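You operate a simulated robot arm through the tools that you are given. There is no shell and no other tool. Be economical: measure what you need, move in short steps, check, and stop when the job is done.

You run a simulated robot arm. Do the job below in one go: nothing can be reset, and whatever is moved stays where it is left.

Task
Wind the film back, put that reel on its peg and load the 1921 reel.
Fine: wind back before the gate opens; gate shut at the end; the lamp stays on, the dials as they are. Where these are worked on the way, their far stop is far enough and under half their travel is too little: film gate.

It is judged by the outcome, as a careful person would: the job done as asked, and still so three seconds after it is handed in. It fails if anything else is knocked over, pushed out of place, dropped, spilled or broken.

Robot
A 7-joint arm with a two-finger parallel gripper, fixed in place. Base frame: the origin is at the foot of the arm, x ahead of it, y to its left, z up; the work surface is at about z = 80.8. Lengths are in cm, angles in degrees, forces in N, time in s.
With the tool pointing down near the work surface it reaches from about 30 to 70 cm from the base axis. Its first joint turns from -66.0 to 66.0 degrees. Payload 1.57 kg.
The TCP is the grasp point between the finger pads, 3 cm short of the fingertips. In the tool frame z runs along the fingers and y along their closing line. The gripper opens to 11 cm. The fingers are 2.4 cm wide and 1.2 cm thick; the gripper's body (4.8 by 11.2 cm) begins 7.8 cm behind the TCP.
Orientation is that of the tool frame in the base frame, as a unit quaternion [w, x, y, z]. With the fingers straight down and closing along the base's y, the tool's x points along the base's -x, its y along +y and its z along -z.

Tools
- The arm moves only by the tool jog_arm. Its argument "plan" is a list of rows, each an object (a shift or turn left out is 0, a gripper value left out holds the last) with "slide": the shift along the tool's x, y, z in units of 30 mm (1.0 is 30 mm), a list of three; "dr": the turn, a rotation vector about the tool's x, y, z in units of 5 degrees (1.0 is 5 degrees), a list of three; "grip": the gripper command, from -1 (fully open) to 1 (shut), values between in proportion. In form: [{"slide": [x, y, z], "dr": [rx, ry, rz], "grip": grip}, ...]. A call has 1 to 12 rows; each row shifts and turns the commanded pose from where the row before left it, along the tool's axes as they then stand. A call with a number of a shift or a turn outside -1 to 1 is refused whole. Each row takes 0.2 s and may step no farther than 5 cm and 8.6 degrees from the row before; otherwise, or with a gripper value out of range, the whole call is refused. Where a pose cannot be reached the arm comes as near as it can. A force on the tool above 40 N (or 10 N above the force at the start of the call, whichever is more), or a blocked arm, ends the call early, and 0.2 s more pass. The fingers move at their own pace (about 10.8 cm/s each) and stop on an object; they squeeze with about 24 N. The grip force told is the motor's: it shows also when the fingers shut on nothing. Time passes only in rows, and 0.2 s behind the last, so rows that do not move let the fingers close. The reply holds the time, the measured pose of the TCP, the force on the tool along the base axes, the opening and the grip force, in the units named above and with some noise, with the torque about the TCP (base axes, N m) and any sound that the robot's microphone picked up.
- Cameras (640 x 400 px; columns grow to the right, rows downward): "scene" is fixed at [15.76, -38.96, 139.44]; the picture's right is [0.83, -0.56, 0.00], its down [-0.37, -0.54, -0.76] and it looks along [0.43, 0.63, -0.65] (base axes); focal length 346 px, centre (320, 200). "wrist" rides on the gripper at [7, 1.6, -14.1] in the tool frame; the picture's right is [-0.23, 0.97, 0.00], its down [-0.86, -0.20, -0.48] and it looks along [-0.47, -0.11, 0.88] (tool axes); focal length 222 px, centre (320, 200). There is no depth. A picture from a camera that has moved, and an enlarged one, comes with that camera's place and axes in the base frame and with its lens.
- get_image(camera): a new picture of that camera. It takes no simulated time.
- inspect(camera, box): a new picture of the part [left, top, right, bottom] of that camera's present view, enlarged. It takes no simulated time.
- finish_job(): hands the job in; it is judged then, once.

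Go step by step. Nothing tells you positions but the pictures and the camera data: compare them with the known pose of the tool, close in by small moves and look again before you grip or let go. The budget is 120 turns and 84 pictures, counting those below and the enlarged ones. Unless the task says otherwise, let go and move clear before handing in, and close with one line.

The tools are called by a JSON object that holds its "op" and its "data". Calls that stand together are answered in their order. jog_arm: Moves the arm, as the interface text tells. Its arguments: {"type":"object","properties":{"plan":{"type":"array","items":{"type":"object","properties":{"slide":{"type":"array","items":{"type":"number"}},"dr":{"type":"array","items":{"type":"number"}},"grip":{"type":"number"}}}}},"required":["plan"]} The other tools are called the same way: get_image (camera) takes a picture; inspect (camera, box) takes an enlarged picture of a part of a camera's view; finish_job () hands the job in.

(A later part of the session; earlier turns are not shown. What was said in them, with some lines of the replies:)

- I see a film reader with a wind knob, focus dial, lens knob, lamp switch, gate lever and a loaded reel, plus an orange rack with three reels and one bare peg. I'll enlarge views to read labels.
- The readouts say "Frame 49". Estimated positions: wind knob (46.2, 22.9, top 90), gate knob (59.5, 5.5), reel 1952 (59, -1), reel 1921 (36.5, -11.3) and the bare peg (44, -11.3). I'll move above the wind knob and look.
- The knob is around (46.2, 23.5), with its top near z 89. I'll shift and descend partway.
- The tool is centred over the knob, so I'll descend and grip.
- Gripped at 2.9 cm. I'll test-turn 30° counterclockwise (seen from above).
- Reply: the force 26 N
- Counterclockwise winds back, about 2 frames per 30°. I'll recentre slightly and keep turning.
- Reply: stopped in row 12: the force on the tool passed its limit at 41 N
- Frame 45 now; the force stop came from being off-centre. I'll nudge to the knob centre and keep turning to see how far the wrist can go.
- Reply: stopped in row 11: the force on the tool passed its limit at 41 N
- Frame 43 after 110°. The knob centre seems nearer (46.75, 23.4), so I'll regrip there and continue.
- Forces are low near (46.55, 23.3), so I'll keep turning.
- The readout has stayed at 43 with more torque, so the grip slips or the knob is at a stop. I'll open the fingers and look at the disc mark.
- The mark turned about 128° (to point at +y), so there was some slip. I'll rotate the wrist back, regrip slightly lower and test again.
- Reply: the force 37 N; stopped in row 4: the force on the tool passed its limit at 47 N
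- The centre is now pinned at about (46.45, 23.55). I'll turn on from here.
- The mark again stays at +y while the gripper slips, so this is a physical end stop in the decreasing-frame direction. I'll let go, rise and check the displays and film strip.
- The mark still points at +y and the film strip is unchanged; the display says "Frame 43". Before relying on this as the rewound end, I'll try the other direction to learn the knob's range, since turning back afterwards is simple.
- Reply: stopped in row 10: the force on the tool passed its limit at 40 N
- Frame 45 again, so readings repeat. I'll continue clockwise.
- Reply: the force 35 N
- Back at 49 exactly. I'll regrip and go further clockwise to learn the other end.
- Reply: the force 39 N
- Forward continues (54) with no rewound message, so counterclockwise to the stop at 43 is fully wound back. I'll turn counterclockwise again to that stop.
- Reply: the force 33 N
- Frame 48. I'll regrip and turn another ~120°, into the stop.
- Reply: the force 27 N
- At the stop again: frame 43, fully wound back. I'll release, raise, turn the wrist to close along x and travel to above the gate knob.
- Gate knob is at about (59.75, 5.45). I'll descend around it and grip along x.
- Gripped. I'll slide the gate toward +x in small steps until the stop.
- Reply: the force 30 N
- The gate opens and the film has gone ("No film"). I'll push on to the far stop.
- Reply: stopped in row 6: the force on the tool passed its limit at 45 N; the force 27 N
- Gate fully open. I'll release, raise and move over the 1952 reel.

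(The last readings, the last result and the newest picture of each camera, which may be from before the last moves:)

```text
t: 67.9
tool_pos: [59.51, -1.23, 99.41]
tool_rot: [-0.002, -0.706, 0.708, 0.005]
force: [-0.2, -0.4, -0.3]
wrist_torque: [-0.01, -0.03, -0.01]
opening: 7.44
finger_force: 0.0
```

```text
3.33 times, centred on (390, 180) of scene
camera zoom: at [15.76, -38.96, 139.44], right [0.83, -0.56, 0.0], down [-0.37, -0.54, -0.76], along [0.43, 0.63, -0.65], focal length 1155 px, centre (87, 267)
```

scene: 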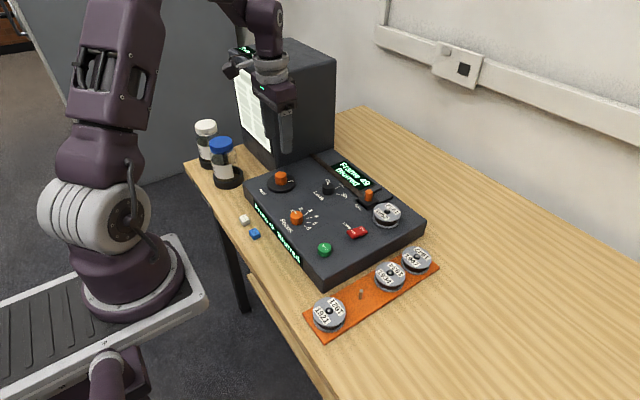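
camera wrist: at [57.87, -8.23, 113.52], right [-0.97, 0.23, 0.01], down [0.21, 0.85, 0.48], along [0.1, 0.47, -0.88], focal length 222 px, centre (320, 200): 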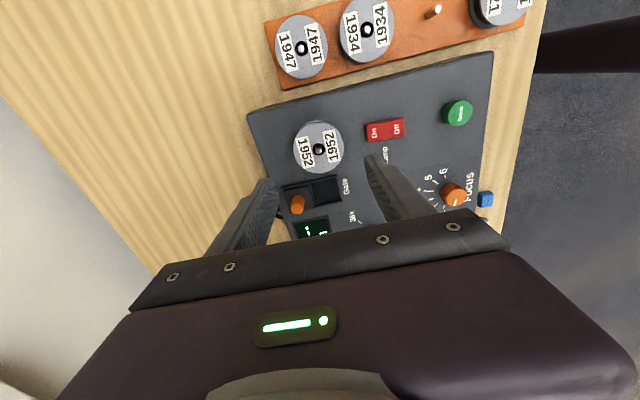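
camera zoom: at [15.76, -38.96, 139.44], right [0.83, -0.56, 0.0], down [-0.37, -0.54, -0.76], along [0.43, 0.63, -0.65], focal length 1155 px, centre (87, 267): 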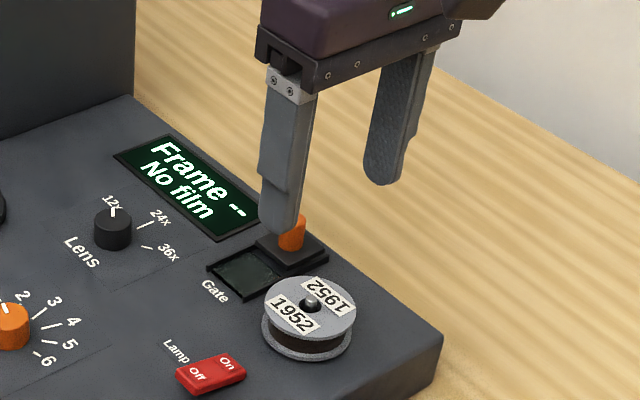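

The reel hub is at about (59.3, -1.1). I'll descend to just above it and check alignment.

{"op": "jog_arm", "data": {"plan": [{"slide": [-0.03, 0.067, 0.8]}, {"slide": [0, 0, 0.8]}, {"slide": [0, 0, 0.5]}, {}]}}

{"op": "get_image", "data": {"camera": "wrist"}}

{"op": "inspect", "data": {"camera": "scene", "box": [320, 140, 440, 240]}}

```text
t: 68.9
tool_pos: [59.16, -1.0, 93.12]
tool_rot: [-0.001, -0.707, 0.707, 0.005]
force: [-0.3, -0.2, 0.1]
wrist_torque: [0.03, -0.01, 0.0]
opening: 7.4
finger_force: 0.0
```

```text
48 pictures are left
camera wrist: at [57.62, -8.0, 107.3], right [-0.97, 0.23, 0.01], down [0.21, 0.85, 0.48], along [0.1, 0.47, -0.88], focal length 222 px, centre (320, 200)
```

wrist: 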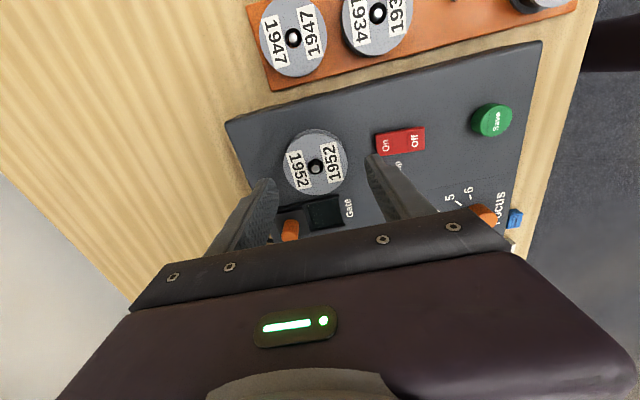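

```text
4.00 times, centred on (380, 190) of scene
camera zoom: at [15.76, -38.96, 139.44], right [0.83, -0.56, 0.0], down [-0.37, -0.54, -0.76], along [0.43, 0.63, -0.65], focal length 1386 px, centre (80, 240)
```

zoom: 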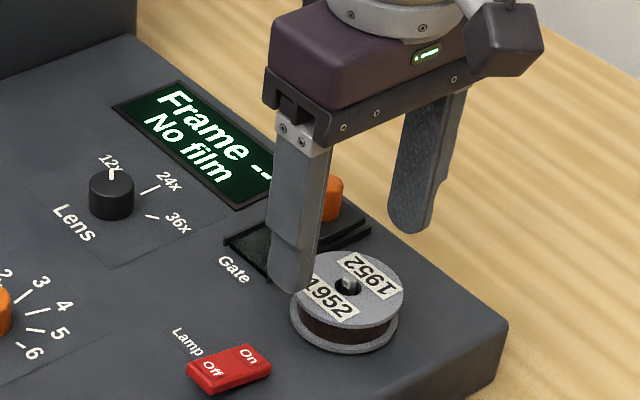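

Aligned. I'll descend, grip, and read the result.

{"op": "jog_arm", "data": {"plan": [{"slide": [0.04, 0, 0.6]}, {"slide": [0, 0, 0.6]}, {}, {"grip": 1}, {"grip": 1}, {"grip": 1}]}}

{"op": "inspect", "data": {"camera": "scene", "box": [320, 140, 440, 240]}}

```text
t: 70.3
tool_pos: [59.01, -0.92, 89.55]
tool_rot: [-0.002, -0.707, 0.707, 0.006]
force: [-0.3, -0.7, 0.4]
wrist_torque: [-0.02, -0.01, -0.02]
opening: 6.14
finger_force: 24.1
```

```text
4.00 times, centred on (380, 190) of scene
camera zoom: at [15.76, -38.96, 139.44], right [0.83, -0.56, 0.0], down [-0.37, -0.54, -0.76], along [0.43, 0.63, -0.65], focal length 1386 px, centre (80, 240)
```

zoom: 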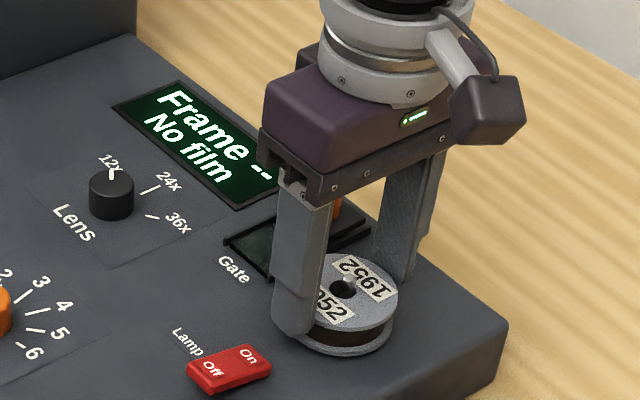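

Gripped at 6.14 cm. I'll lift straight up.

{"op": "jog_arm", "data": {"plan": [{"slide": [0, 0, -0.25]}, {"slide": [0, 0, -0.25]}, {"slide": [0, 0, -0.4]}, {"slide": [0, 0, -0.5]}, {"slide": [0, 0, -0.5]}, {"slide": [0, 0, -0.5]}, {"slide": [0, 0, -0.5]}, {}]}}

{"op": "inspect", "data": {"camera": "scene", "box": [320, 120, 460, 240]}}

{"op": "get_image", "data": {"camera": "wrist"}}

```text
t: 72.1
tool_pos: [59.2, -1.11, 98.39]
tool_rot: [-0.001, -0.707, 0.707, 0.005]
force: [0.8, -0.5, -0.9]
wrist_torque: [0.01, 0.03, 0.01]
opening: 6.15
finger_force: 23.5
```

```text
3.33 times, centred on (390, 180) of scene
camera zoom: at [15.76, -38.96, 139.44], right [0.83, -0.56, 0.0], down [-0.37, -0.54, -0.76], along [0.43, 0.63, -0.65], focal length 1155 px, centre (87, 267)
```

zoom: 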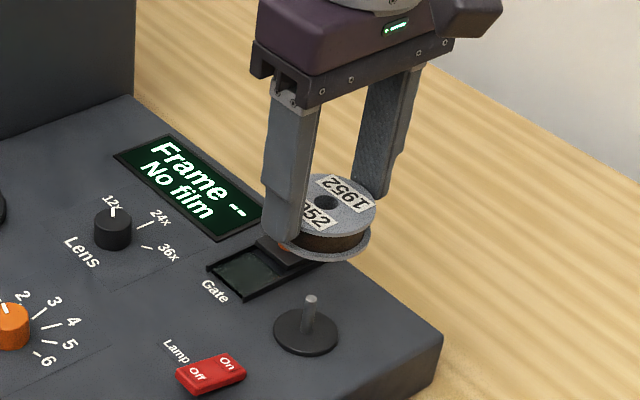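

```text
44 pictures are left
camera wrist: at [57.7, -8.16, 112.59], right [-0.97, 0.23, 0.01], down [0.21, 0.85, 0.48], along [0.1, 0.47, -0.88], focal length 222 px, centre (320, 200)
```

wrist: 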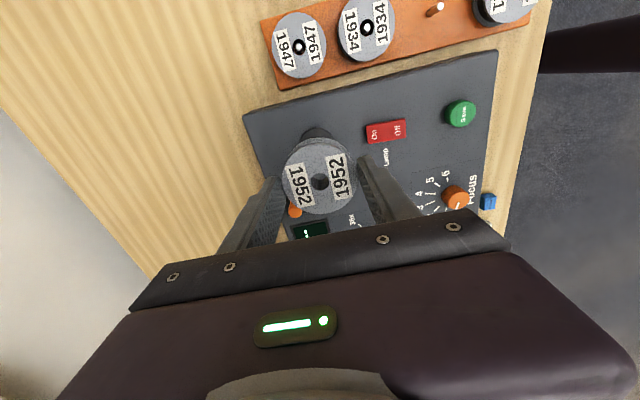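

Reel lifted; the spindle with its base disc is at about (59.4, -0.9). Now I'll turn the wrist so the fingers close along y and travel over the bare peg.

{"op": "jog_arm", "data": {"plan": [{"dr": [0, 0, 1]}, {"dr": [0, 0, 1]}, {"dr": [0, 0, 1]}, {"dr": [0, 0, 1]}, {"dr": [0, 0, 1]}, {"dr": [0, 0, 1]}, {"dr": [0, 0, 1]}, {"dr": [0, 0, 1]}, {"dr": [0, 0, 1]}, {"dr": [0, 0, 1]}, {"dr": [0, 0, 1]}, {"dr": [0, 0, 1]}]}}

{"op": "jog_arm", "data": {"plan": [{"dr": [0, 0, 1]}, {"dr": [0, 0, 1]}, {"dr": [0, 0, 1]}, {"dr": [0, 0, 1]}, {"dr": [0, 0, 1]}, {"dr": [0, 0, 1]}, {"slide": [0.833, -0.567, 0]}, {"slide": [0.833, -0.567, 0]}, {"slide": [0.833, -0.567, 0]}, {"slide": [0.833, -0.567, 0]}, {"slide": [0.833, -0.567, 0]}, {"slide": [0.833, -0.567, 0]}]}}

{"op": "get_image", "data": {"camera": "wrist"}}

{"op": "inspect", "data": {"camera": "scene", "box": [290, 180, 450, 340]}}

```text
t: 74.7
tool_pos: [59.36, -0.9, 98.23]
tool_rot: [-0.003, -0.258, 0.966, 0.004]
force: [-0.5, -0.2, -0.7]
wrist_torque: [0.01, 0.0, 0.02]
opening: 6.17
finger_force: 23.7
```

```text
t: 77.3
tool_pos: [44.21, -11.13, 98.47]
tool_rot: [-0.005, 0.0, 1.0, 0.002]
force: [0.1, -0.3, -0.3]
wrist_torque: [0.0, 0.01, 0.01]
opening: 6.16
finger_force: 24.5
```

```text
43 pictures are left
camera wrist: at [37.36, -9.64, 112.76], right [0.23, 0.97, 0.0], down [0.86, -0.2, 0.47], along [0.46, -0.1, -0.88], focal length 222 px, centre (320, 200)
```

wrist: 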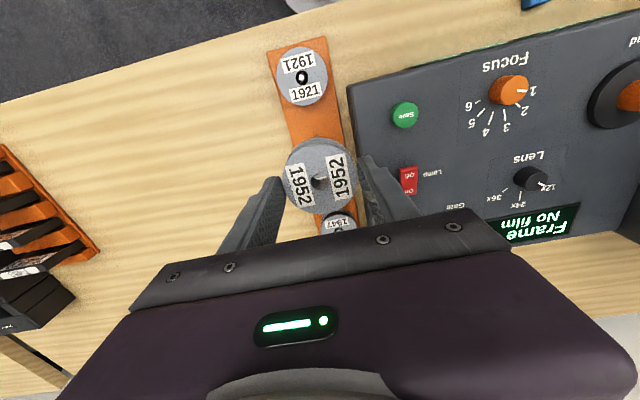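

```text
2.50 times, centred on (370, 260) of scene
camera zoom: at [15.76, -38.96, 139.44], right [0.83, -0.56, 0.0], down [-0.37, -0.54, -0.76], along [0.43, 0.63, -0.65], focal length 866 px, centre (195, 50)
```

zoom: 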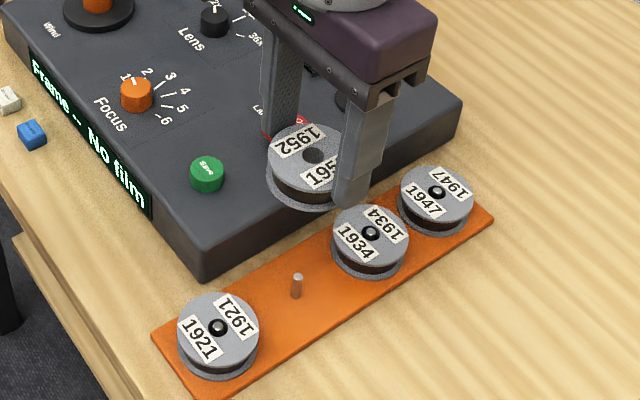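

Peg is at about (43.95, -11.35). I'll shift slightly and descend until the reel is just above the peg tip, then check.

{"op": "jog_arm", "data": {"plan": [{"slide": [0.03, -0.07, 0.6]}, {"slide": [0, 0, 1]}, {"slide": [0, 0, 1]}, {"slide": [0, 0, 0.7]}, {}]}}

{"op": "inspect", "data": {"camera": "scene", "box": [310, 210, 430, 330]}}

{"op": "get_image", "data": {"camera": "wrist"}}

```text
t: 78.5
tool_pos: [44.22, -11.15, 88.35]
tool_rot: [-0.004, 0.001, 1.0, 0.003]
force: [0.3, 0.1, -0.7]
wrist_torque: [0.0, 0.01, 0.02]
opening: 6.16
finger_force: 23.7
```

```text
3.33 times, centred on (370, 270) of scene
camera zoom: at [15.76, -38.96, 139.44], right [0.83, -0.56, 0.0], down [-0.37, -0.54, -0.76], along [0.43, 0.63, -0.65], focal length 1155 px, centre (153, -33)
```

zoom: 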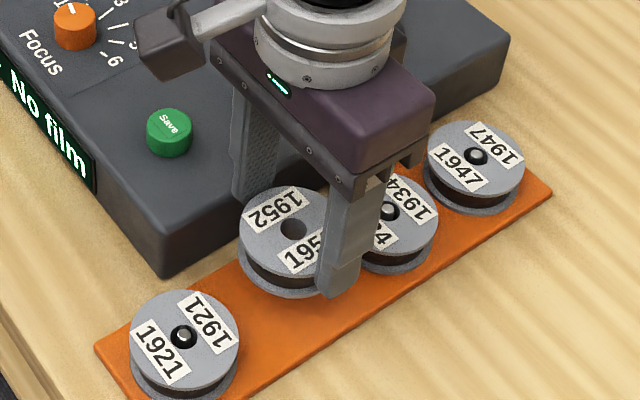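

```text
40 pictures are left
camera wrist: at [37.3, -9.59, 102.74], right [0.23, 0.97, 0.0], down [0.86, -0.2, 0.47], along [0.46, -0.1, -0.88], focal length 222 px, centre (320, 200)
```

wrist: 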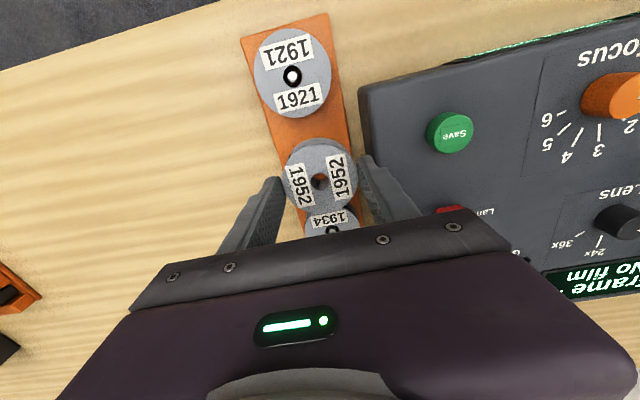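

In the scene camera the reel hub (43.9, -11.3) agrees with the peg. I'll lower slowly.

{"op": "jog_arm", "data": {"plan": [{"slide": [0, -0.02, 0.25]}, {"slide": [0, 0, 0.2]}, {"slide": [0, 0, 0.2]}, {"slide": [0, 0, 0.2]}, {"slide": [0, 0, 0.15]}, {}]}}

{"op": "inspect", "data": {"camera": "scene", "box": [310, 210, 430, 330]}}

{"op": "inspect", "data": {"camera": "wrist", "box": [220, 10, 400, 250]}}

```text
t: 79.9
tool_pos: [44.09, -11.42, 85.32]
tool_rot: [-0.004, 0.0, 1.0, 0.002]
force: [-0.5, -0.3, -0.4]
wrist_torque: [0.01, -0.02, -0.01]
opening: 6.14
finger_force: 23.7
```

```text
3.33 times, centred on (370, 270) of scene
camera zoom: at [15.76, -38.96, 139.44], right [0.83, -0.56, 0.0], down [-0.37, -0.54, -0.76], along [0.43, 0.63, -0.65], focal length 1155 px, centre (153, -33)
```

zoom: 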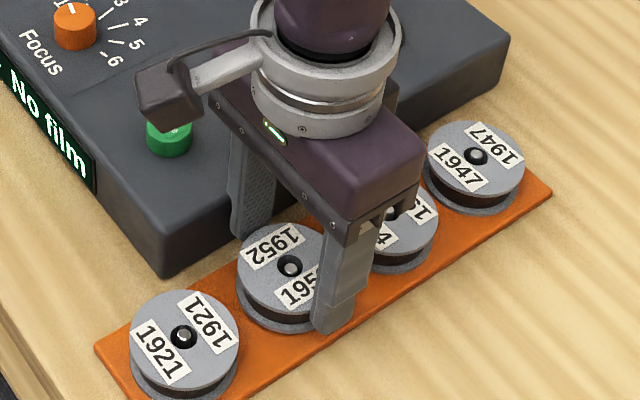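

```text
1.67 times, centred on (310, 130) of wrist
camera zoom: at [37.16, -9.83, 99.66], right [0.23, 0.97, 0.0], down [0.86, -0.2, 0.47], along [0.46, -0.1, -0.88], focal length 370 px, centre (337, 317)
```

zoom: 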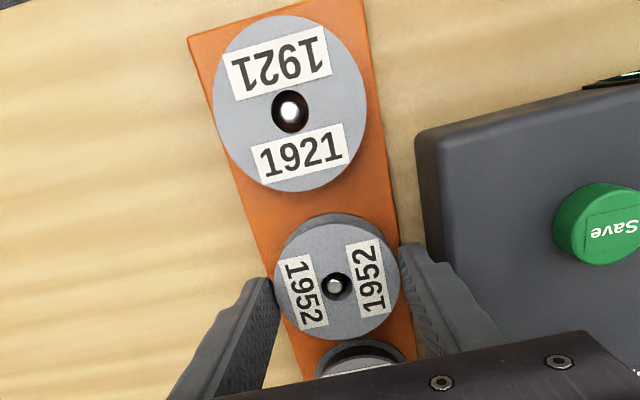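

The peg is visible inside the hub hole. I'll lower until contact.

{"op": "jog_arm", "data": {"plan": [{"slide": [0, 0, 0.05]}, {"slide": [0, 0, 0.05]}, {"slide": [0, 0, 0.05]}, {}]}}

```text
t: 80.9
tool_pos: [44.11, -11.46, 85.08]
tool_rot: [-0.004, 0.001, 1.0, 0.001]
force: [0.5, 0.1, 0.6]
wrist_torque: [0.03, -0.02, -0.01]
opening: 6.14
finger_force: 24.4
```

{"op": "jog_arm", "data": {"plan": [{"slide": [0, 0, 0.05]}, {"slide": [0, 0, 0.05]}, {"slide": [0, 0, 0.05]}, {"slide": [0, 0, 0.05]}, {}]}}

{"op": "inspect", "data": {"camera": "scene", "box": [310, 210, 430, 330]}}

```text
t: 82.1
tool_pos: [44.05, -11.41, 84.47]
tool_rot: [-0.004, 0.002, 1.0, 0.002]
force: [1.4, -2.6, 22.7]
wrist_torque: [-0.25, -0.05, 0.03]
opening: 6.14
finger_force: 23.7
```

```text
3.33 times, centred on (370, 270) of scene
camera zoom: at [15.73, -38.96, 139.45], right [0.83, -0.56, 0.0], down [-0.37, -0.54, -0.76], along [0.43, 0.63, -0.65], focal length 1155 px, centre (153, -33)
```

zoom: 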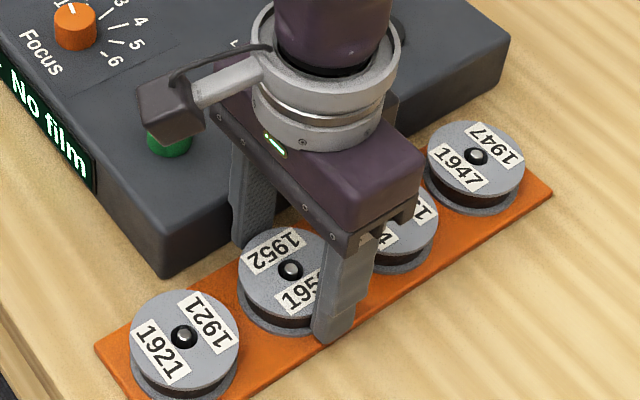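

Seated (contact 22 N). I'll back off slightly, open modestly and rise.

{"op": "jog_arm", "data": {"plan": [{"slide": [0, 0, -0.04]}, {"grip": -0.27}, {"grip": -0.27}, {"slide": [0, 0, -0.3]}, {"slide": [0, 0, -0.7]}, {"slide": [0, 0, -1]}, {"slide": [0, 0, -1]}, {}]}}

{"op": "inspect", "data": {"camera": "scene", "box": [310, 210, 430, 330]}}

{"op": "get_image", "data": {"camera": "wrist"}}

```text
t: 83.9
tool_pos: [44.18, -11.78, 93.58]
tool_rot: [-0.004, 0.001, 1.0, 0.003]
force: [-0.2, -0.2, -0.2]
wrist_torque: [-0.03, 0.03, 0.0]
opening: 6.97
finger_force: 0.1
```

```text
3.33 times, centred on (370, 270) of scene
camera zoom: at [15.76, -38.96, 139.44], right [0.83, -0.56, 0.0], down [-0.37, -0.54, -0.76], along [0.43, 0.63, -0.65], focal length 1155 px, centre (153, -33)
```

zoom: 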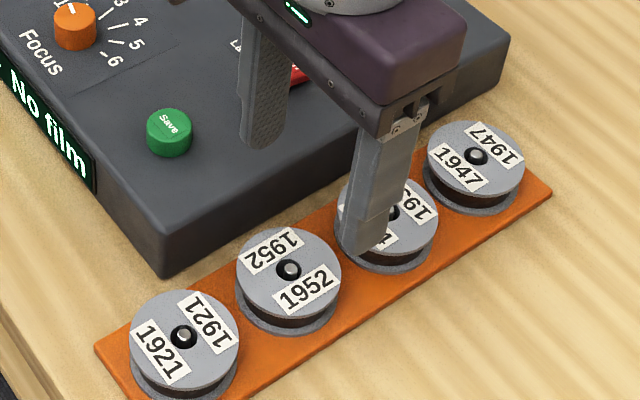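

```text
35 pictures are left
camera wrist: at [37.36, -10.27, 107.87], right [0.23, 0.97, 0.0], down [0.86, -0.2, 0.47], along [0.46, -0.1, -0.88], focal length 222 px, centre (320, 200)
```

wrist: 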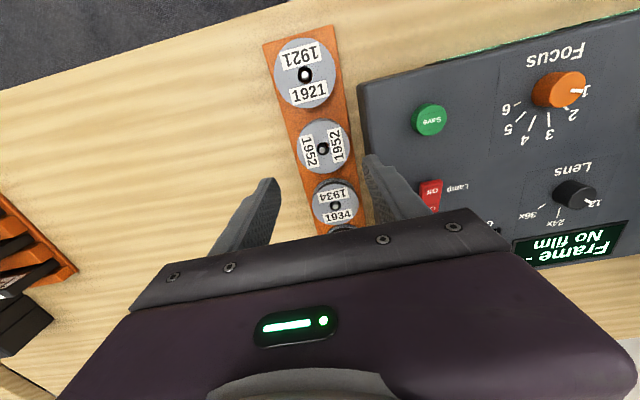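

1952 is seated on its peg. Next: move above 1921 at about (36.5, -11.35).

{"op": "jog_arm", "data": {"plan": [{"slide": [0.85, 0.04, -0.2]}, {"slide": [0.85, 0.04, 0]}, {"slide": [0.85, 0.04, 0]}, {}]}}

{"op": "get_image", "data": {"camera": "wrist"}}

{"op": "inspect", "data": {"camera": "scene", "box": [280, 220, 420, 340]}}

```text
t: 84.9
tool_pos: [36.66, -11.18, 94.16]
tool_rot: [-0.004, 0.001, 1.0, 0.002]
force: [-0.2, 0.1, -0.5]
wrist_torque: [0.01, 0.0, -0.04]
opening: 6.99
finger_force: 0.0
```

```text
34 pictures are left
camera wrist: at [29.76, -9.64, 108.45], right [0.23, 0.97, 0.0], down [0.86, -0.2, 0.47], along [0.46, -0.1, -0.88], focal length 222 px, centre (320, 200)
```

wrist: 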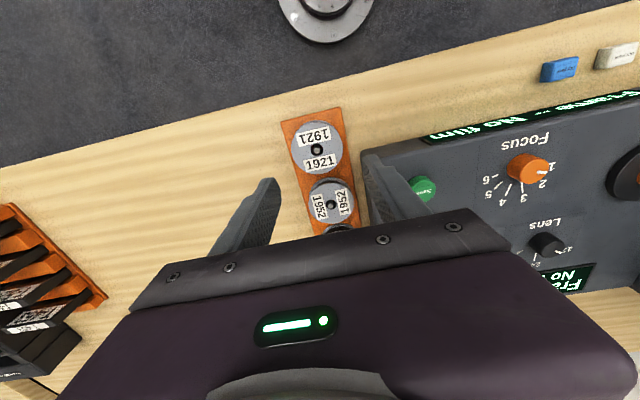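

```text
3.33 times, centred on (350, 280) of scene
camera zoom: at [15.76, -38.96, 139.44], right [0.83, -0.56, 0.0], down [-0.37, -0.54, -0.76], along [0.43, 0.63, -0.65], focal length 1155 px, centre (220, -67)
```

zoom: 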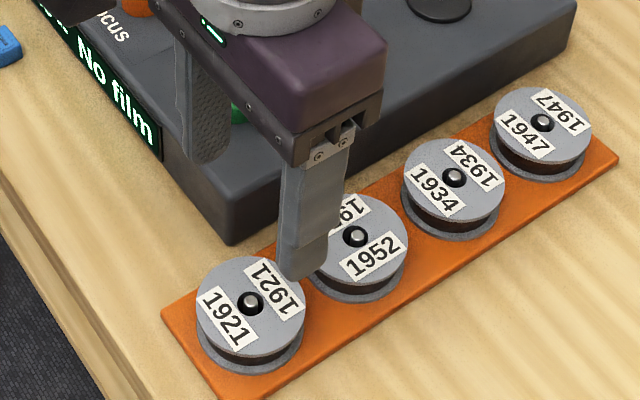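

1921's hub is at about (36.5, -11.4). I'll descend, grip and check.

{"op": "jog_arm", "data": {"plan": [{"slide": [0.05, -0.07, 0.8], "grip": -0.36}, {"slide": [0, 0, 0.9]}, {"slide": [0, 0, 0.9]}, {"slide": [0, 0, 0.5]}, {}, {"grip": 1}, {"grip": 1}, {"grip": 1}]}}

{"op": "inspect", "data": {"camera": "scene", "box": [280, 220, 420, 340]}}

```text
t: 86.7
tool_pos: [36.22, -11.28, 84.77]
tool_rot: [-0.005, 0.001, 1.0, 0.003]
force: [0.1, 0.7, -0.3]
wrist_torque: [0.02, -0.02, 0.01]
opening: 5.7
finger_force: 23.7
```

```text
3.33 times, centred on (350, 280) of scene
camera zoom: at [15.76, -38.96, 139.44], right [0.83, -0.56, 0.0], down [-0.37, -0.54, -0.76], along [0.43, 0.63, -0.65], focal length 1155 px, centre (220, -67)
```

zoom: 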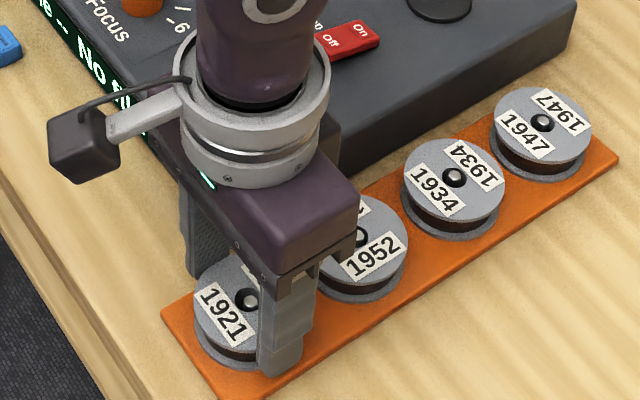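

Gripped at 5.70 cm, centred. I'll lift gently and inspect.

{"op": "jog_arm", "data": {"plan": [{"slide": [0, 0, -0.2]}, {"slide": [0, 0, -0.3]}, {"slide": [0, 0, -0.4]}, {"slide": [0, 0, -0.5]}, {"slide": [0, 0, -0.5]}, {}]}}

{"op": "inspect", "data": {"camera": "scene", "box": [280, 200, 420, 340]}}

{"op": "inspect", "data": {"camera": "wrist", "box": [220, 80, 420, 230]}}

```text
t: 88.1
tool_pos: [36.3, -11.35, 90.67]
tool_rot: [-0.004, 0.0, 1.0, 0.003]
force: [0.3, 0.0, -0.9]
wrist_torque: [-0.01, 0.01, -0.01]
opening: 5.72
finger_force: 24.0
```

```text
2.86 times, centred on (350, 270) of scene
camera zoom: at [15.76, -38.96, 139.44], right [0.83, -0.56, 0.0], down [-0.37, -0.54, -0.76], along [0.43, 0.63, -0.65], focal length 990 px, centre (234, 0)
```

zoom: 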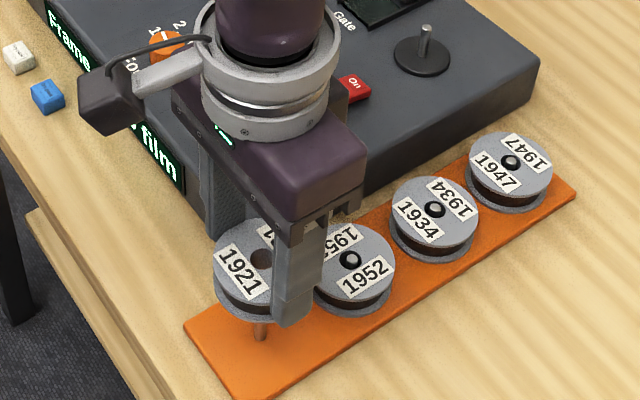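

```text
2.67 times, centred on (320, 155) of wrist
camera zoom: at [29.47, -9.68, 104.97], right [0.23, 0.97, 0.0], down [0.86, -0.2, 0.47], along [0.46, -0.1, -0.88], focal length 592 px, centre (320, 320)
```

zoom: 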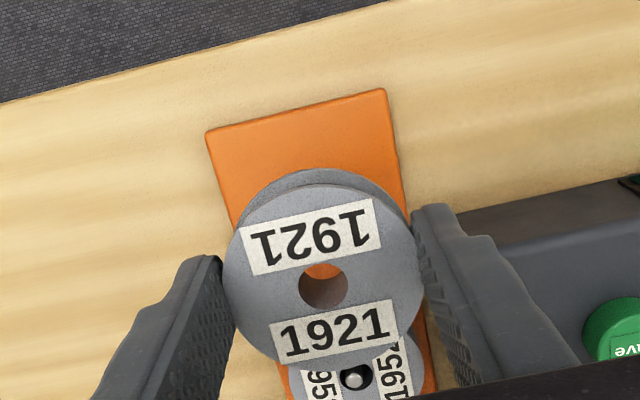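

1921 is held well, and the other reels are undisturbed. I'll raise, carry it over the spindle and rotate the wrist back.

{"op": "jog_arm", "data": {"plan": [{"slide": [0, 0, -0.8]}, {"slide": [0, 0, -0.8]}, {"slide": [0, 0, -0.8]}, {"slide": [-0.956, 0.419, 0]}, {"slide": [-0.956, 0.419, 0]}, {"slide": [-0.956, 0.419, 0]}, {"slide": [-0.956, 0.419, 0]}, {"slide": [-0.956, 0.419, 0]}, {"slide": [-0.956, 0.419, 0]}, {"slide": [-0.956, 0.419, 0]}, {"slide": [-0.956, 0.419, 0]}, {}]}}

{"op": "jog_arm", "data": {"plan": [{"dr": [0, 0, -1]}, {"dr": [0, 0, -1]}, {"dr": [0, 0, -1]}, {"dr": [0, 0, -1]}, {"dr": [0, 0, -1]}, {"dr": [0, 0, -1]}, {"dr": [0, 0, -1]}, {"dr": [0, 0, -1]}, {"dr": [0, 0, -1]}, {"dr": [0, 0, -1]}, {"dr": [0, 0, -1]}, {"dr": [0, 0, -1]}]}}

{"op": "jog_arm", "data": {"plan": [{"dr": [0, 0, -1]}, {"dr": [0, 0, -1]}, {"dr": [0, 0, -1]}, {"dr": [0, 0, -1]}, {"dr": [0, 0, -1]}, {"dr": [0, 0, -1]}, {"slide": [0, 0, 0.7]}, {}]}}

{"op": "inspect", "data": {"camera": "scene", "box": [320, 130, 440, 240]}}

{"op": "get_image", "data": {"camera": "wrist"}}

```text
t: 90.7
tool_pos: [59.5, -1.12, 97.74]
tool_rot: [-0.005, 0.001, 1.0, 0.002]
force: [-0.6, -0.5, -0.9]
wrist_torque: [0.0, 0.02, 0.04]
opening: 5.74
finger_force: 24.5
```

```text
t: 93.3
tool_pos: [59.3, -1.35, 97.62]
tool_rot: [-0.003, -0.499, 0.866, 0.004]
force: [0.0, -0.3, -1.1]
wrist_torque: [0.0, 0.01, -0.05]
opening: 5.73
finger_force: 24.3
```

```text
t: 95.1
tool_pos: [59.34, -1.26, 95.63]
tool_rot: [-0.001, -0.707, 0.708, 0.005]
force: [-0.7, -0.9, -0.1]
wrist_torque: [0.01, 0.02, 0.0]
opening: 5.73
finger_force: 24.2
```

```text
3.64 times, centred on (380, 185) of scene
camera zoom: at [15.76, -38.96, 139.44], right [0.83, -0.56, 0.0], down [-0.37, -0.54, -0.76], along [0.43, 0.63, -0.65], focal length 1260 px, centre (102, 254)
```

zoom: 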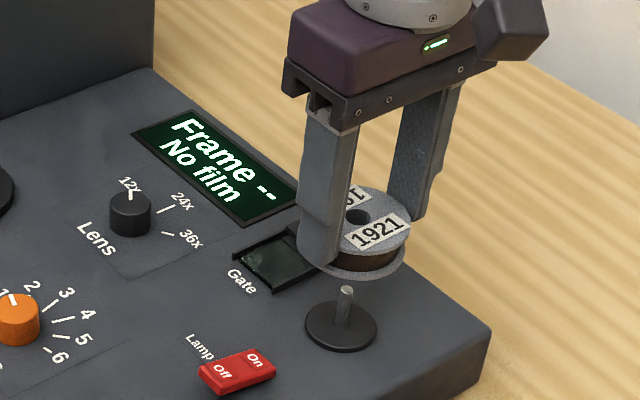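

```text
28 pictures are left
camera wrist: at [57.95, -8.4, 109.81], right [-0.97, 0.23, 0.01], down [0.2, 0.85, 0.48], along [0.1, 0.47, -0.88], focal length 222 px, centre (320, 200)
```

wrist: 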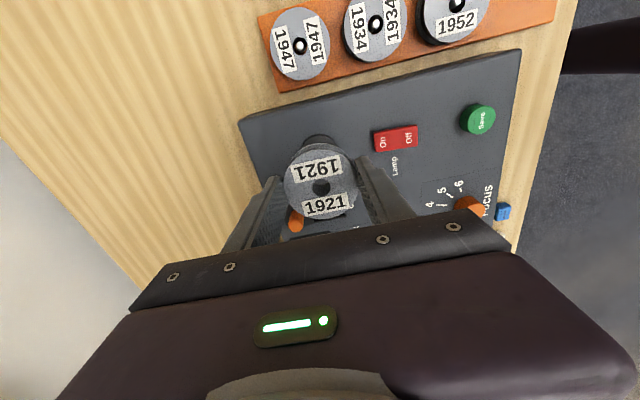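

In the scene view the hub lies right above the pin. I'll lower to just above the pin tip and recheck.

{"op": "jog_arm", "data": {"plan": [{"slide": [0, 0, 0.5]}, {"slide": [0, 0, 0.4]}, {"slide": [0, 0, 0.3]}, {}]}}

{"op": "inspect", "data": {"camera": "scene", "box": [340, 150, 440, 240]}}

{"op": "inspect", "data": {"camera": "wrist", "box": [250, 100, 400, 230]}}

```text
t: 96.1
tool_pos: [59.28, -1.25, 91.97]
tool_rot: [-0.001, -0.706, 0.708, 0.005]
force: [0.3, 0.1, -0.6]
wrist_torque: [0.02, -0.01, 0.01]
opening: 5.71
finger_force: 23.6
```

```text
4.44 times, centred on (390, 195) of scene
camera zoom: at [15.76, -38.96, 139.44], right [0.83, -0.56, 0.0], down [-0.37, -0.54, -0.76], along [0.43, 0.63, -0.65], focal length 1540 px, centre (9, 222)
```

zoom: 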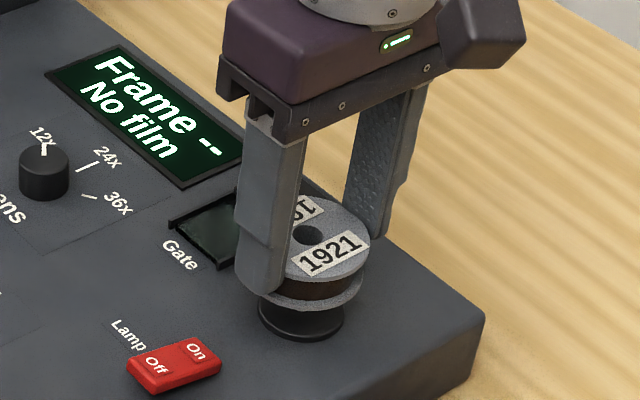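

```text
3.08 times, centred on (325, 165) of wrist
camera zoom: at [57.81, -8.26, 106.09], right [-0.97, 0.23, 0.01], down [0.21, 0.85, 0.48], along [0.1, 0.47, -0.88], focal length 684 px, centre (305, 308)
```

zoom: 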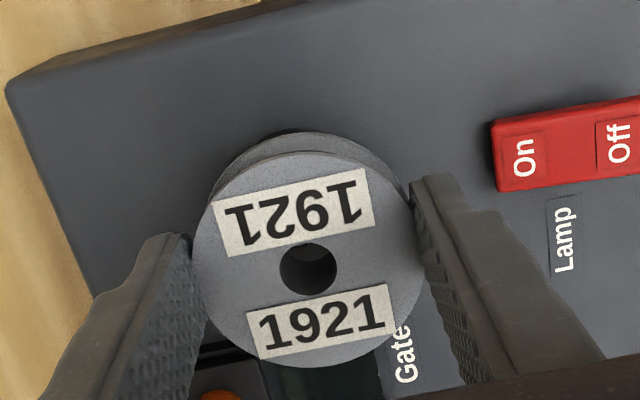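

Looks aligned. I'll lower slowly, watching force.

{"op": "jog_arm", "data": {"plan": [{"slide": [0, 0, 0.12]}, {"slide": [0, 0, 0.12]}, {"slide": [0, 0, 0.12]}, {"slide": [0, 0, 0.12]}, {}]}}

{"op": "inspect", "data": {"camera": "wrist", "box": [250, 100, 400, 230]}}

```text
t: 97.3
tool_pos: [59.16, -1.19, 90.48]
tool_rot: [-0.001, -0.706, 0.708, 0.005]
force: [0.0, 0.5, 0.3]
wrist_torque: [0.01, 0.01, 0.0]
opening: 5.73
finger_force: 24.0
```

```text
3.08 times, centred on (325, 165) of wrist
camera zoom: at [57.73, -8.25, 104.68], right [-0.97, 0.23, 0.01], down [0.21, 0.85, 0.48], along [0.1, 0.47, -0.88], focal length 684 px, centre (305, 308)
```

zoom: 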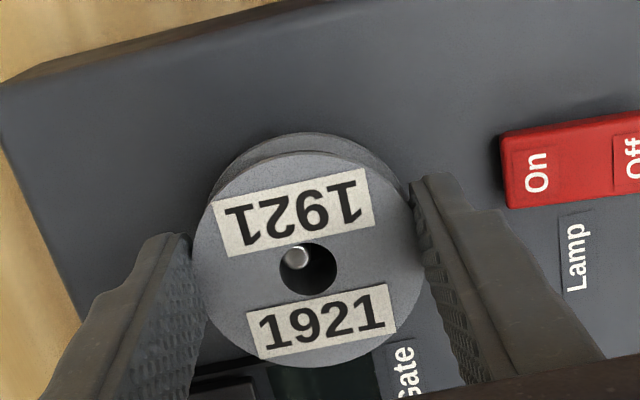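

The pin is in the hole, slightly off toward +x/-y. I'll nudge to centre and lower to contact.

{"op": "jog_arm", "data": {"plan": [{"slide": [0.05, -0.03, 0]}, {"slide": [0, 0, 0.08]}, {"slide": [0, 0, 0.08]}, {"slide": [0, 0, 0.05]}, {"slide": [0, 0, 0.05]}, {}]}}

{"op": "inspect", "data": {"camera": "scene", "box": [340, 150, 440, 240]}}

```text
t: 98.7
tool_pos: [59.37, -1.28, 89.71]
tool_rot: [-0.002, -0.706, 0.708, 0.004]
force: [-0.2, 0.5, -0.6]
wrist_torque: [0.03, 0.02, 0.0]
opening: 5.71
finger_force: 24.0
```

```text
4.44 times, centred on (390, 195) of scene
camera zoom: at [15.76, -38.96, 139.44], right [0.83, -0.56, 0.0], down [-0.37, -0.54, -0.76], along [0.43, 0.63, -0.65], focal length 1540 px, centre (9, 222)
```

zoom: 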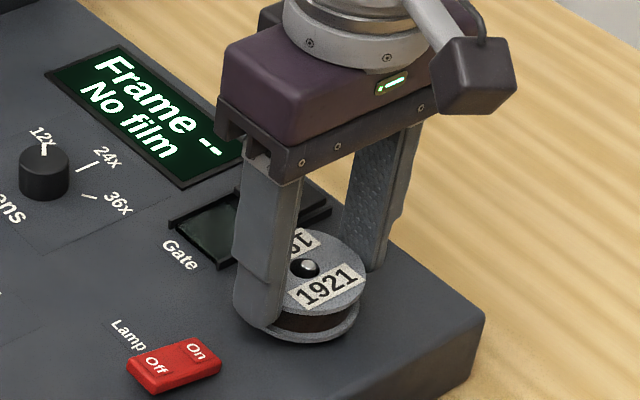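

{"op": "jog_arm", "data": {"plan": [{"slide": [0, 0, 0.04]}, {"slide": [0, 0, 0.04]}, {"slide": [0, 0, 0.04]}, {"slide": [0, 0, 0.04]}, {}]}}

```text
t: 99.9
tool_pos: [59.38, -1.3, 89.27]
tool_rot: [0.0, -0.706, 0.708, 0.006]
force: [-5.2, 2.8, 22.0]
wrist_torque: [-0.16, 0.14, -0.05]
opening: 5.72
finger_force: 24.1
```

Contact: the reel is seated on the spindle. I'll back off a touch, open and rise.

{"op": "jog_arm", "data": {"plan": [{"slide": [0, 0, -0.04]}, {"grip": -0.3}, {"grip": -0.3}, {"slide": [0, 0, -0.3]}, {"slide": [0, 0, -0.8]}, {"slide": [0, 0, -1]}, {"slide": [0, 0, -1]}, {}]}}

{"op": "inspect", "data": {"camera": "scene", "box": [340, 150, 440, 240]}}

{"op": "get_image", "data": {"camera": "wrist"}}

```text
t: 101.7
tool_pos: [59.47, -1.38, 98.76]
tool_rot: [-0.001, -0.707, 0.707, 0.006]
force: [0.6, 0.3, -0.1]
wrist_torque: [0.02, 0.02, -0.01]
opening: 7.15
finger_force: 0.0
```

```text
4.44 times, centred on (390, 195) of scene
camera zoom: at [15.76, -38.96, 139.44], right [0.83, -0.56, 0.0], down [-0.37, -0.54, -0.76], along [0.43, 0.63, -0.65], focal length 1540 px, centre (9, 222)
```

zoom: 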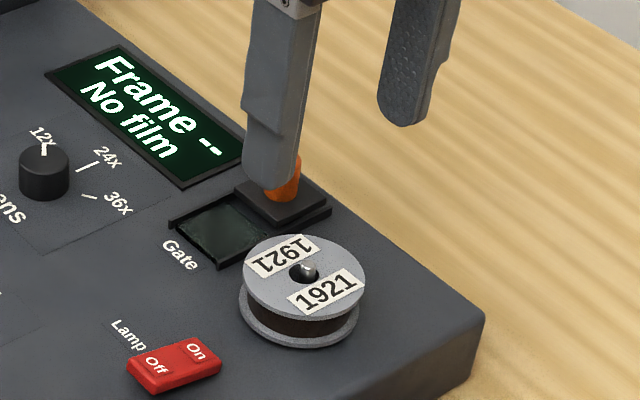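

```text
22 pictures are left
camera wrist: at [57.92, -8.43, 112.95], right [-0.97, 0.23, 0.01], down [0.21, 0.85, 0.48], along [0.1, 0.47, -0.88], focal length 222 px, centre (320, 200)
```

wrist: 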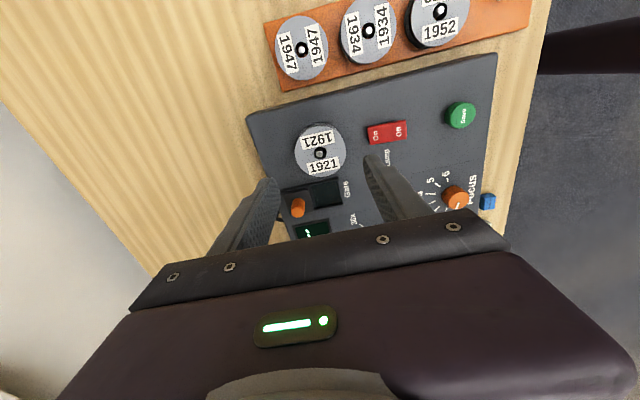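

1921 is seated. Now to the gate knob at about (64.2, 5.3) to shut the gate.

{"op": "jog_arm", "data": {"plan": [{"slide": [-0.743, -0.527, 0], "grip": 0}, {"slide": [-0.743, -0.527, 0]}, {"slide": [-0.743, -0.527, 0]}, {}, {"slide": [0, 0, 0.9]}, {"slide": [0, 0, 0.6]}, {}]}}

{"op": "get_image", "data": {"camera": "wrist"}}

{"op": "inspect", "data": {"camera": "scene", "box": [340, 140, 440, 240]}}

```text
t: 103.3
tool_pos: [63.89, 5.28, 93.92]
tool_rot: [-0.002, -0.706, 0.708, 0.006]
force: [-0.1, -0.2, 0.2]
wrist_torque: [-0.03, 0.0, 0.02]
opening: 5.5
finger_force: 0.1
```

```text
21 pictures are left
camera wrist: at [62.42, -1.68, 108.2], right [-0.97, 0.23, 0.01], down [0.21, 0.85, 0.48], along [0.1, 0.47, -0.88], focal length 222 px, centre (320, 200)
```

wrist: 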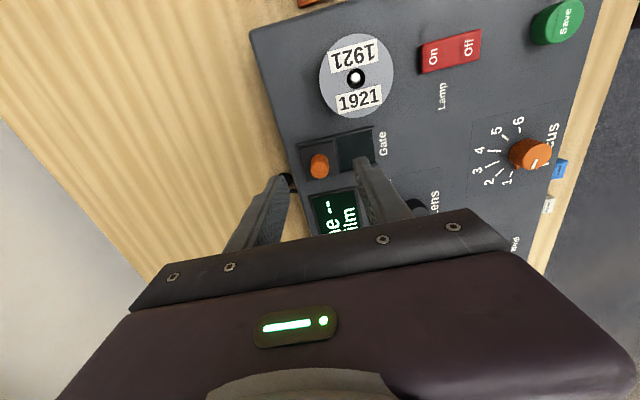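

```text
4.00 times, centred on (390, 190) of scene
camera zoom: at [15.76, -38.96, 139.44], right [0.83, -0.56, 0.0], down [-0.37, -0.54, -0.76], along [0.43, 0.63, -0.65], focal length 1386 px, centre (40, 240)
```

zoom: 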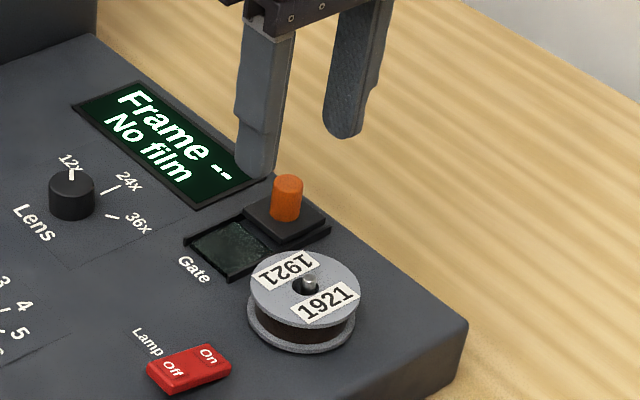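

Aligned over the gate knob; I'll descend, grip and slide toward -x.

{"op": "jog_arm", "data": {"plan": [{"slide": [0, -0.05, 0.6]}, {"slide": [0, 0, 0.55]}, {}, {"grip": 1}, {"grip": 1}, {"grip": 1}, {"slide": [0, 0.15, 0]}, {"slide": [0, 0.15, 0]}, {"slide": [0, 0.15, 0]}, {"slide": [0, 0.15, 0]}, {"slide": [0, 0.15, 0]}, {"slide": [0, 0.15, 0]}]}}

{"op": "inspect", "data": {"camera": "scene", "box": [340, 140, 440, 240]}}

```text
t: 105.9
tool_pos: [61.6, 5.2, 90.83]
tool_rot: [-0.001, -0.706, 0.708, 0.005]
force: [1.2, -12.2, 0.1]
wrist_torque: [-0.72, -0.13, 0.08]
opening: 1.64
finger_force: 31.8
```

```text
4.00 times, centred on (390, 190) of scene
camera zoom: at [15.76, -38.99, 139.43], right [0.83, -0.56, 0.0], down [-0.37, -0.54, -0.76], along [0.43, 0.63, -0.65], focal length 1386 px, centre (40, 240)
```

zoom: 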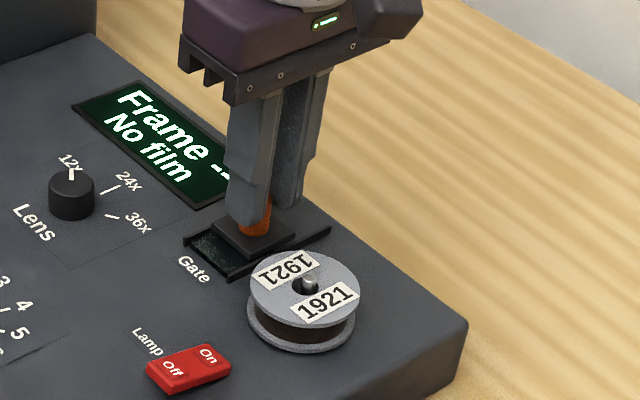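

{"op": "jog_arm", "data": {"plan": [{"slide": [0, 0.12, 0]}, {"slide": [0, 0.12, 0]}, {"slide": [0, 0.12, 0]}, {"slide": [0, 0.12, 0]}, {"slide": [0, 0.1, 0]}, {"slide": [0, 0.1, 0]}, {"slide": [0, 0.1, 0]}]}}

{"op": "inspect", "data": {"camera": "scene", "box": [340, 140, 440, 240]}}

```text
t: 107.5
tool_pos: [59.82, 5.1, 90.78]
tool_rot: [0.004, -0.706, 0.709, 0.0]
force: [15.7, -1.9, -15.6]
wrist_torque: [-0.1, -0.52, -0.09]
opening: 1.63
finger_force: 32.0
stopped in row 7: the force on the tool passed its limit at 44 N (the readings are from after the stop); the commanded pose is now the measured one
```

```text
4.00 times, centred on (390, 190) of scene
camera zoom: at [15.83, -38.96, 139.43], right [0.83, -0.56, 0.0], down [-0.37, -0.54, -0.76], along [0.43, 0.63, -0.65], focal length 1386 px, centre (40, 240)
```

zoom: 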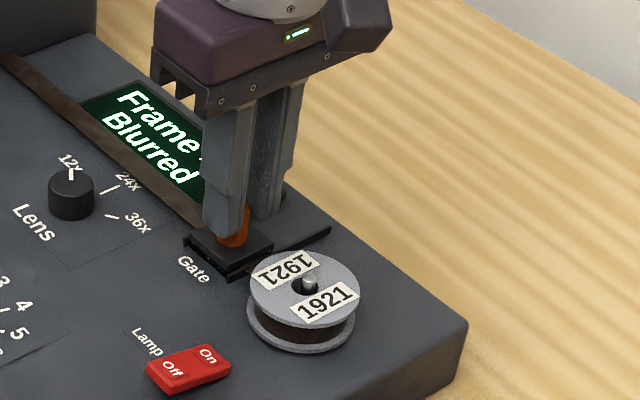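

The gate is shut at its stop and film is loaded. I'll release, rise clear and check the whole scene.

{"op": "jog_arm", "data": {"plan": [{"grip": 0.3}, {"grip": 0.3}, {"slide": [0, 0, -1]}, {"slide": [0, 0, -1]}, {"slide": [0, 0, -1]}, {"slide": [0, 0, -1]}, {"slide": [0, 0, -1]}, {}]}}

{"op": "get_image", "data": {"camera": "scene"}}

{"op": "inspect", "data": {"camera": "scene", "box": [240, 140, 440, 280]}}

{"op": "get_image", "data": {"camera": "wrist"}}

```text
t: 109.2
tool_pos: [59.61, 5.33, 105.55]
tool_rot: [0.003, -0.705, 0.709, 0.002]
force: [0.3, -0.7, 0.5]
wrist_torque: [-0.01, 0.02, 0.02]
opening: 3.85
finger_force: 0.0
```

```text
17 pictures are left
```

scene: 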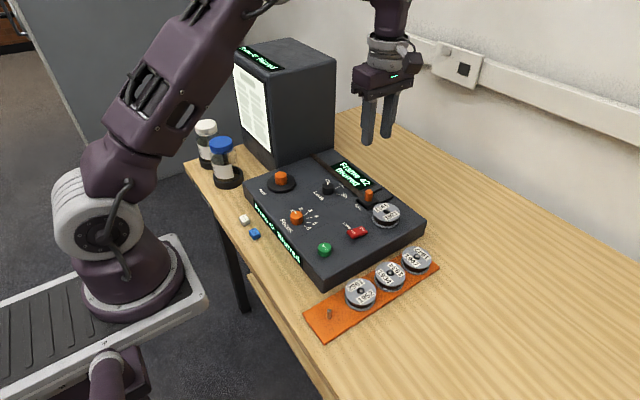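

```text
2.86 times, centred on (340, 210) of scene
camera zoom: at [15.76, -38.96, 139.44], right [0.83, -0.56, 0.0], down [-0.37, -0.54, -0.76], along [0.43, 0.63, -0.65], focal length 990 px, centre (263, 171)
```

zoom: 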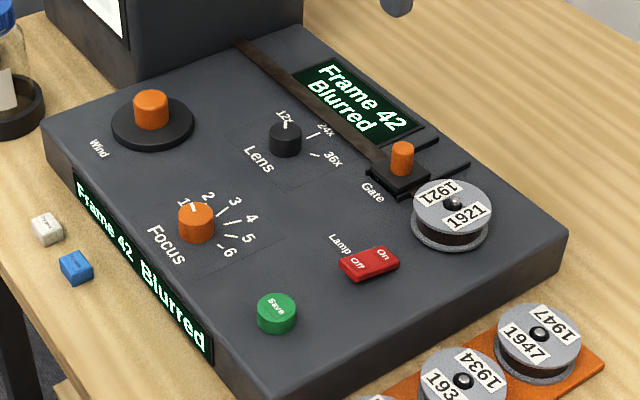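

```text
15 pictures are left
camera wrist: at [57.92, -1.83, 119.59], right [-0.97, 0.23, 0.0], down [0.2, 0.85, 0.48], along [0.11, 0.47, -0.87], focal length 222 px, centre (320, 200)
```

wrist: 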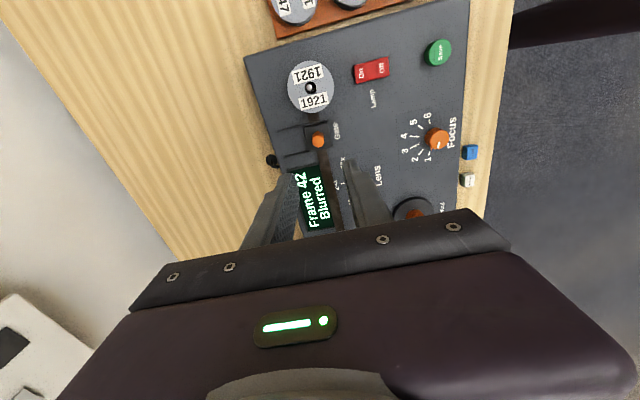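

The new reel reads its own start frame (42) with the winder at its back stop. The gate is shut, the lamp and dials are unchanged, and 1952 sits on its peg, so I'm handing in.

{"op": "finish_job", "data": {}}

```text
The job is handed in.
```

The film is wound back, with the Wind knob at its stop. Reel 1952 is on its peg, reel 1921 is loaded and the gate is shut. The lamp is still on and the dials are as they were.
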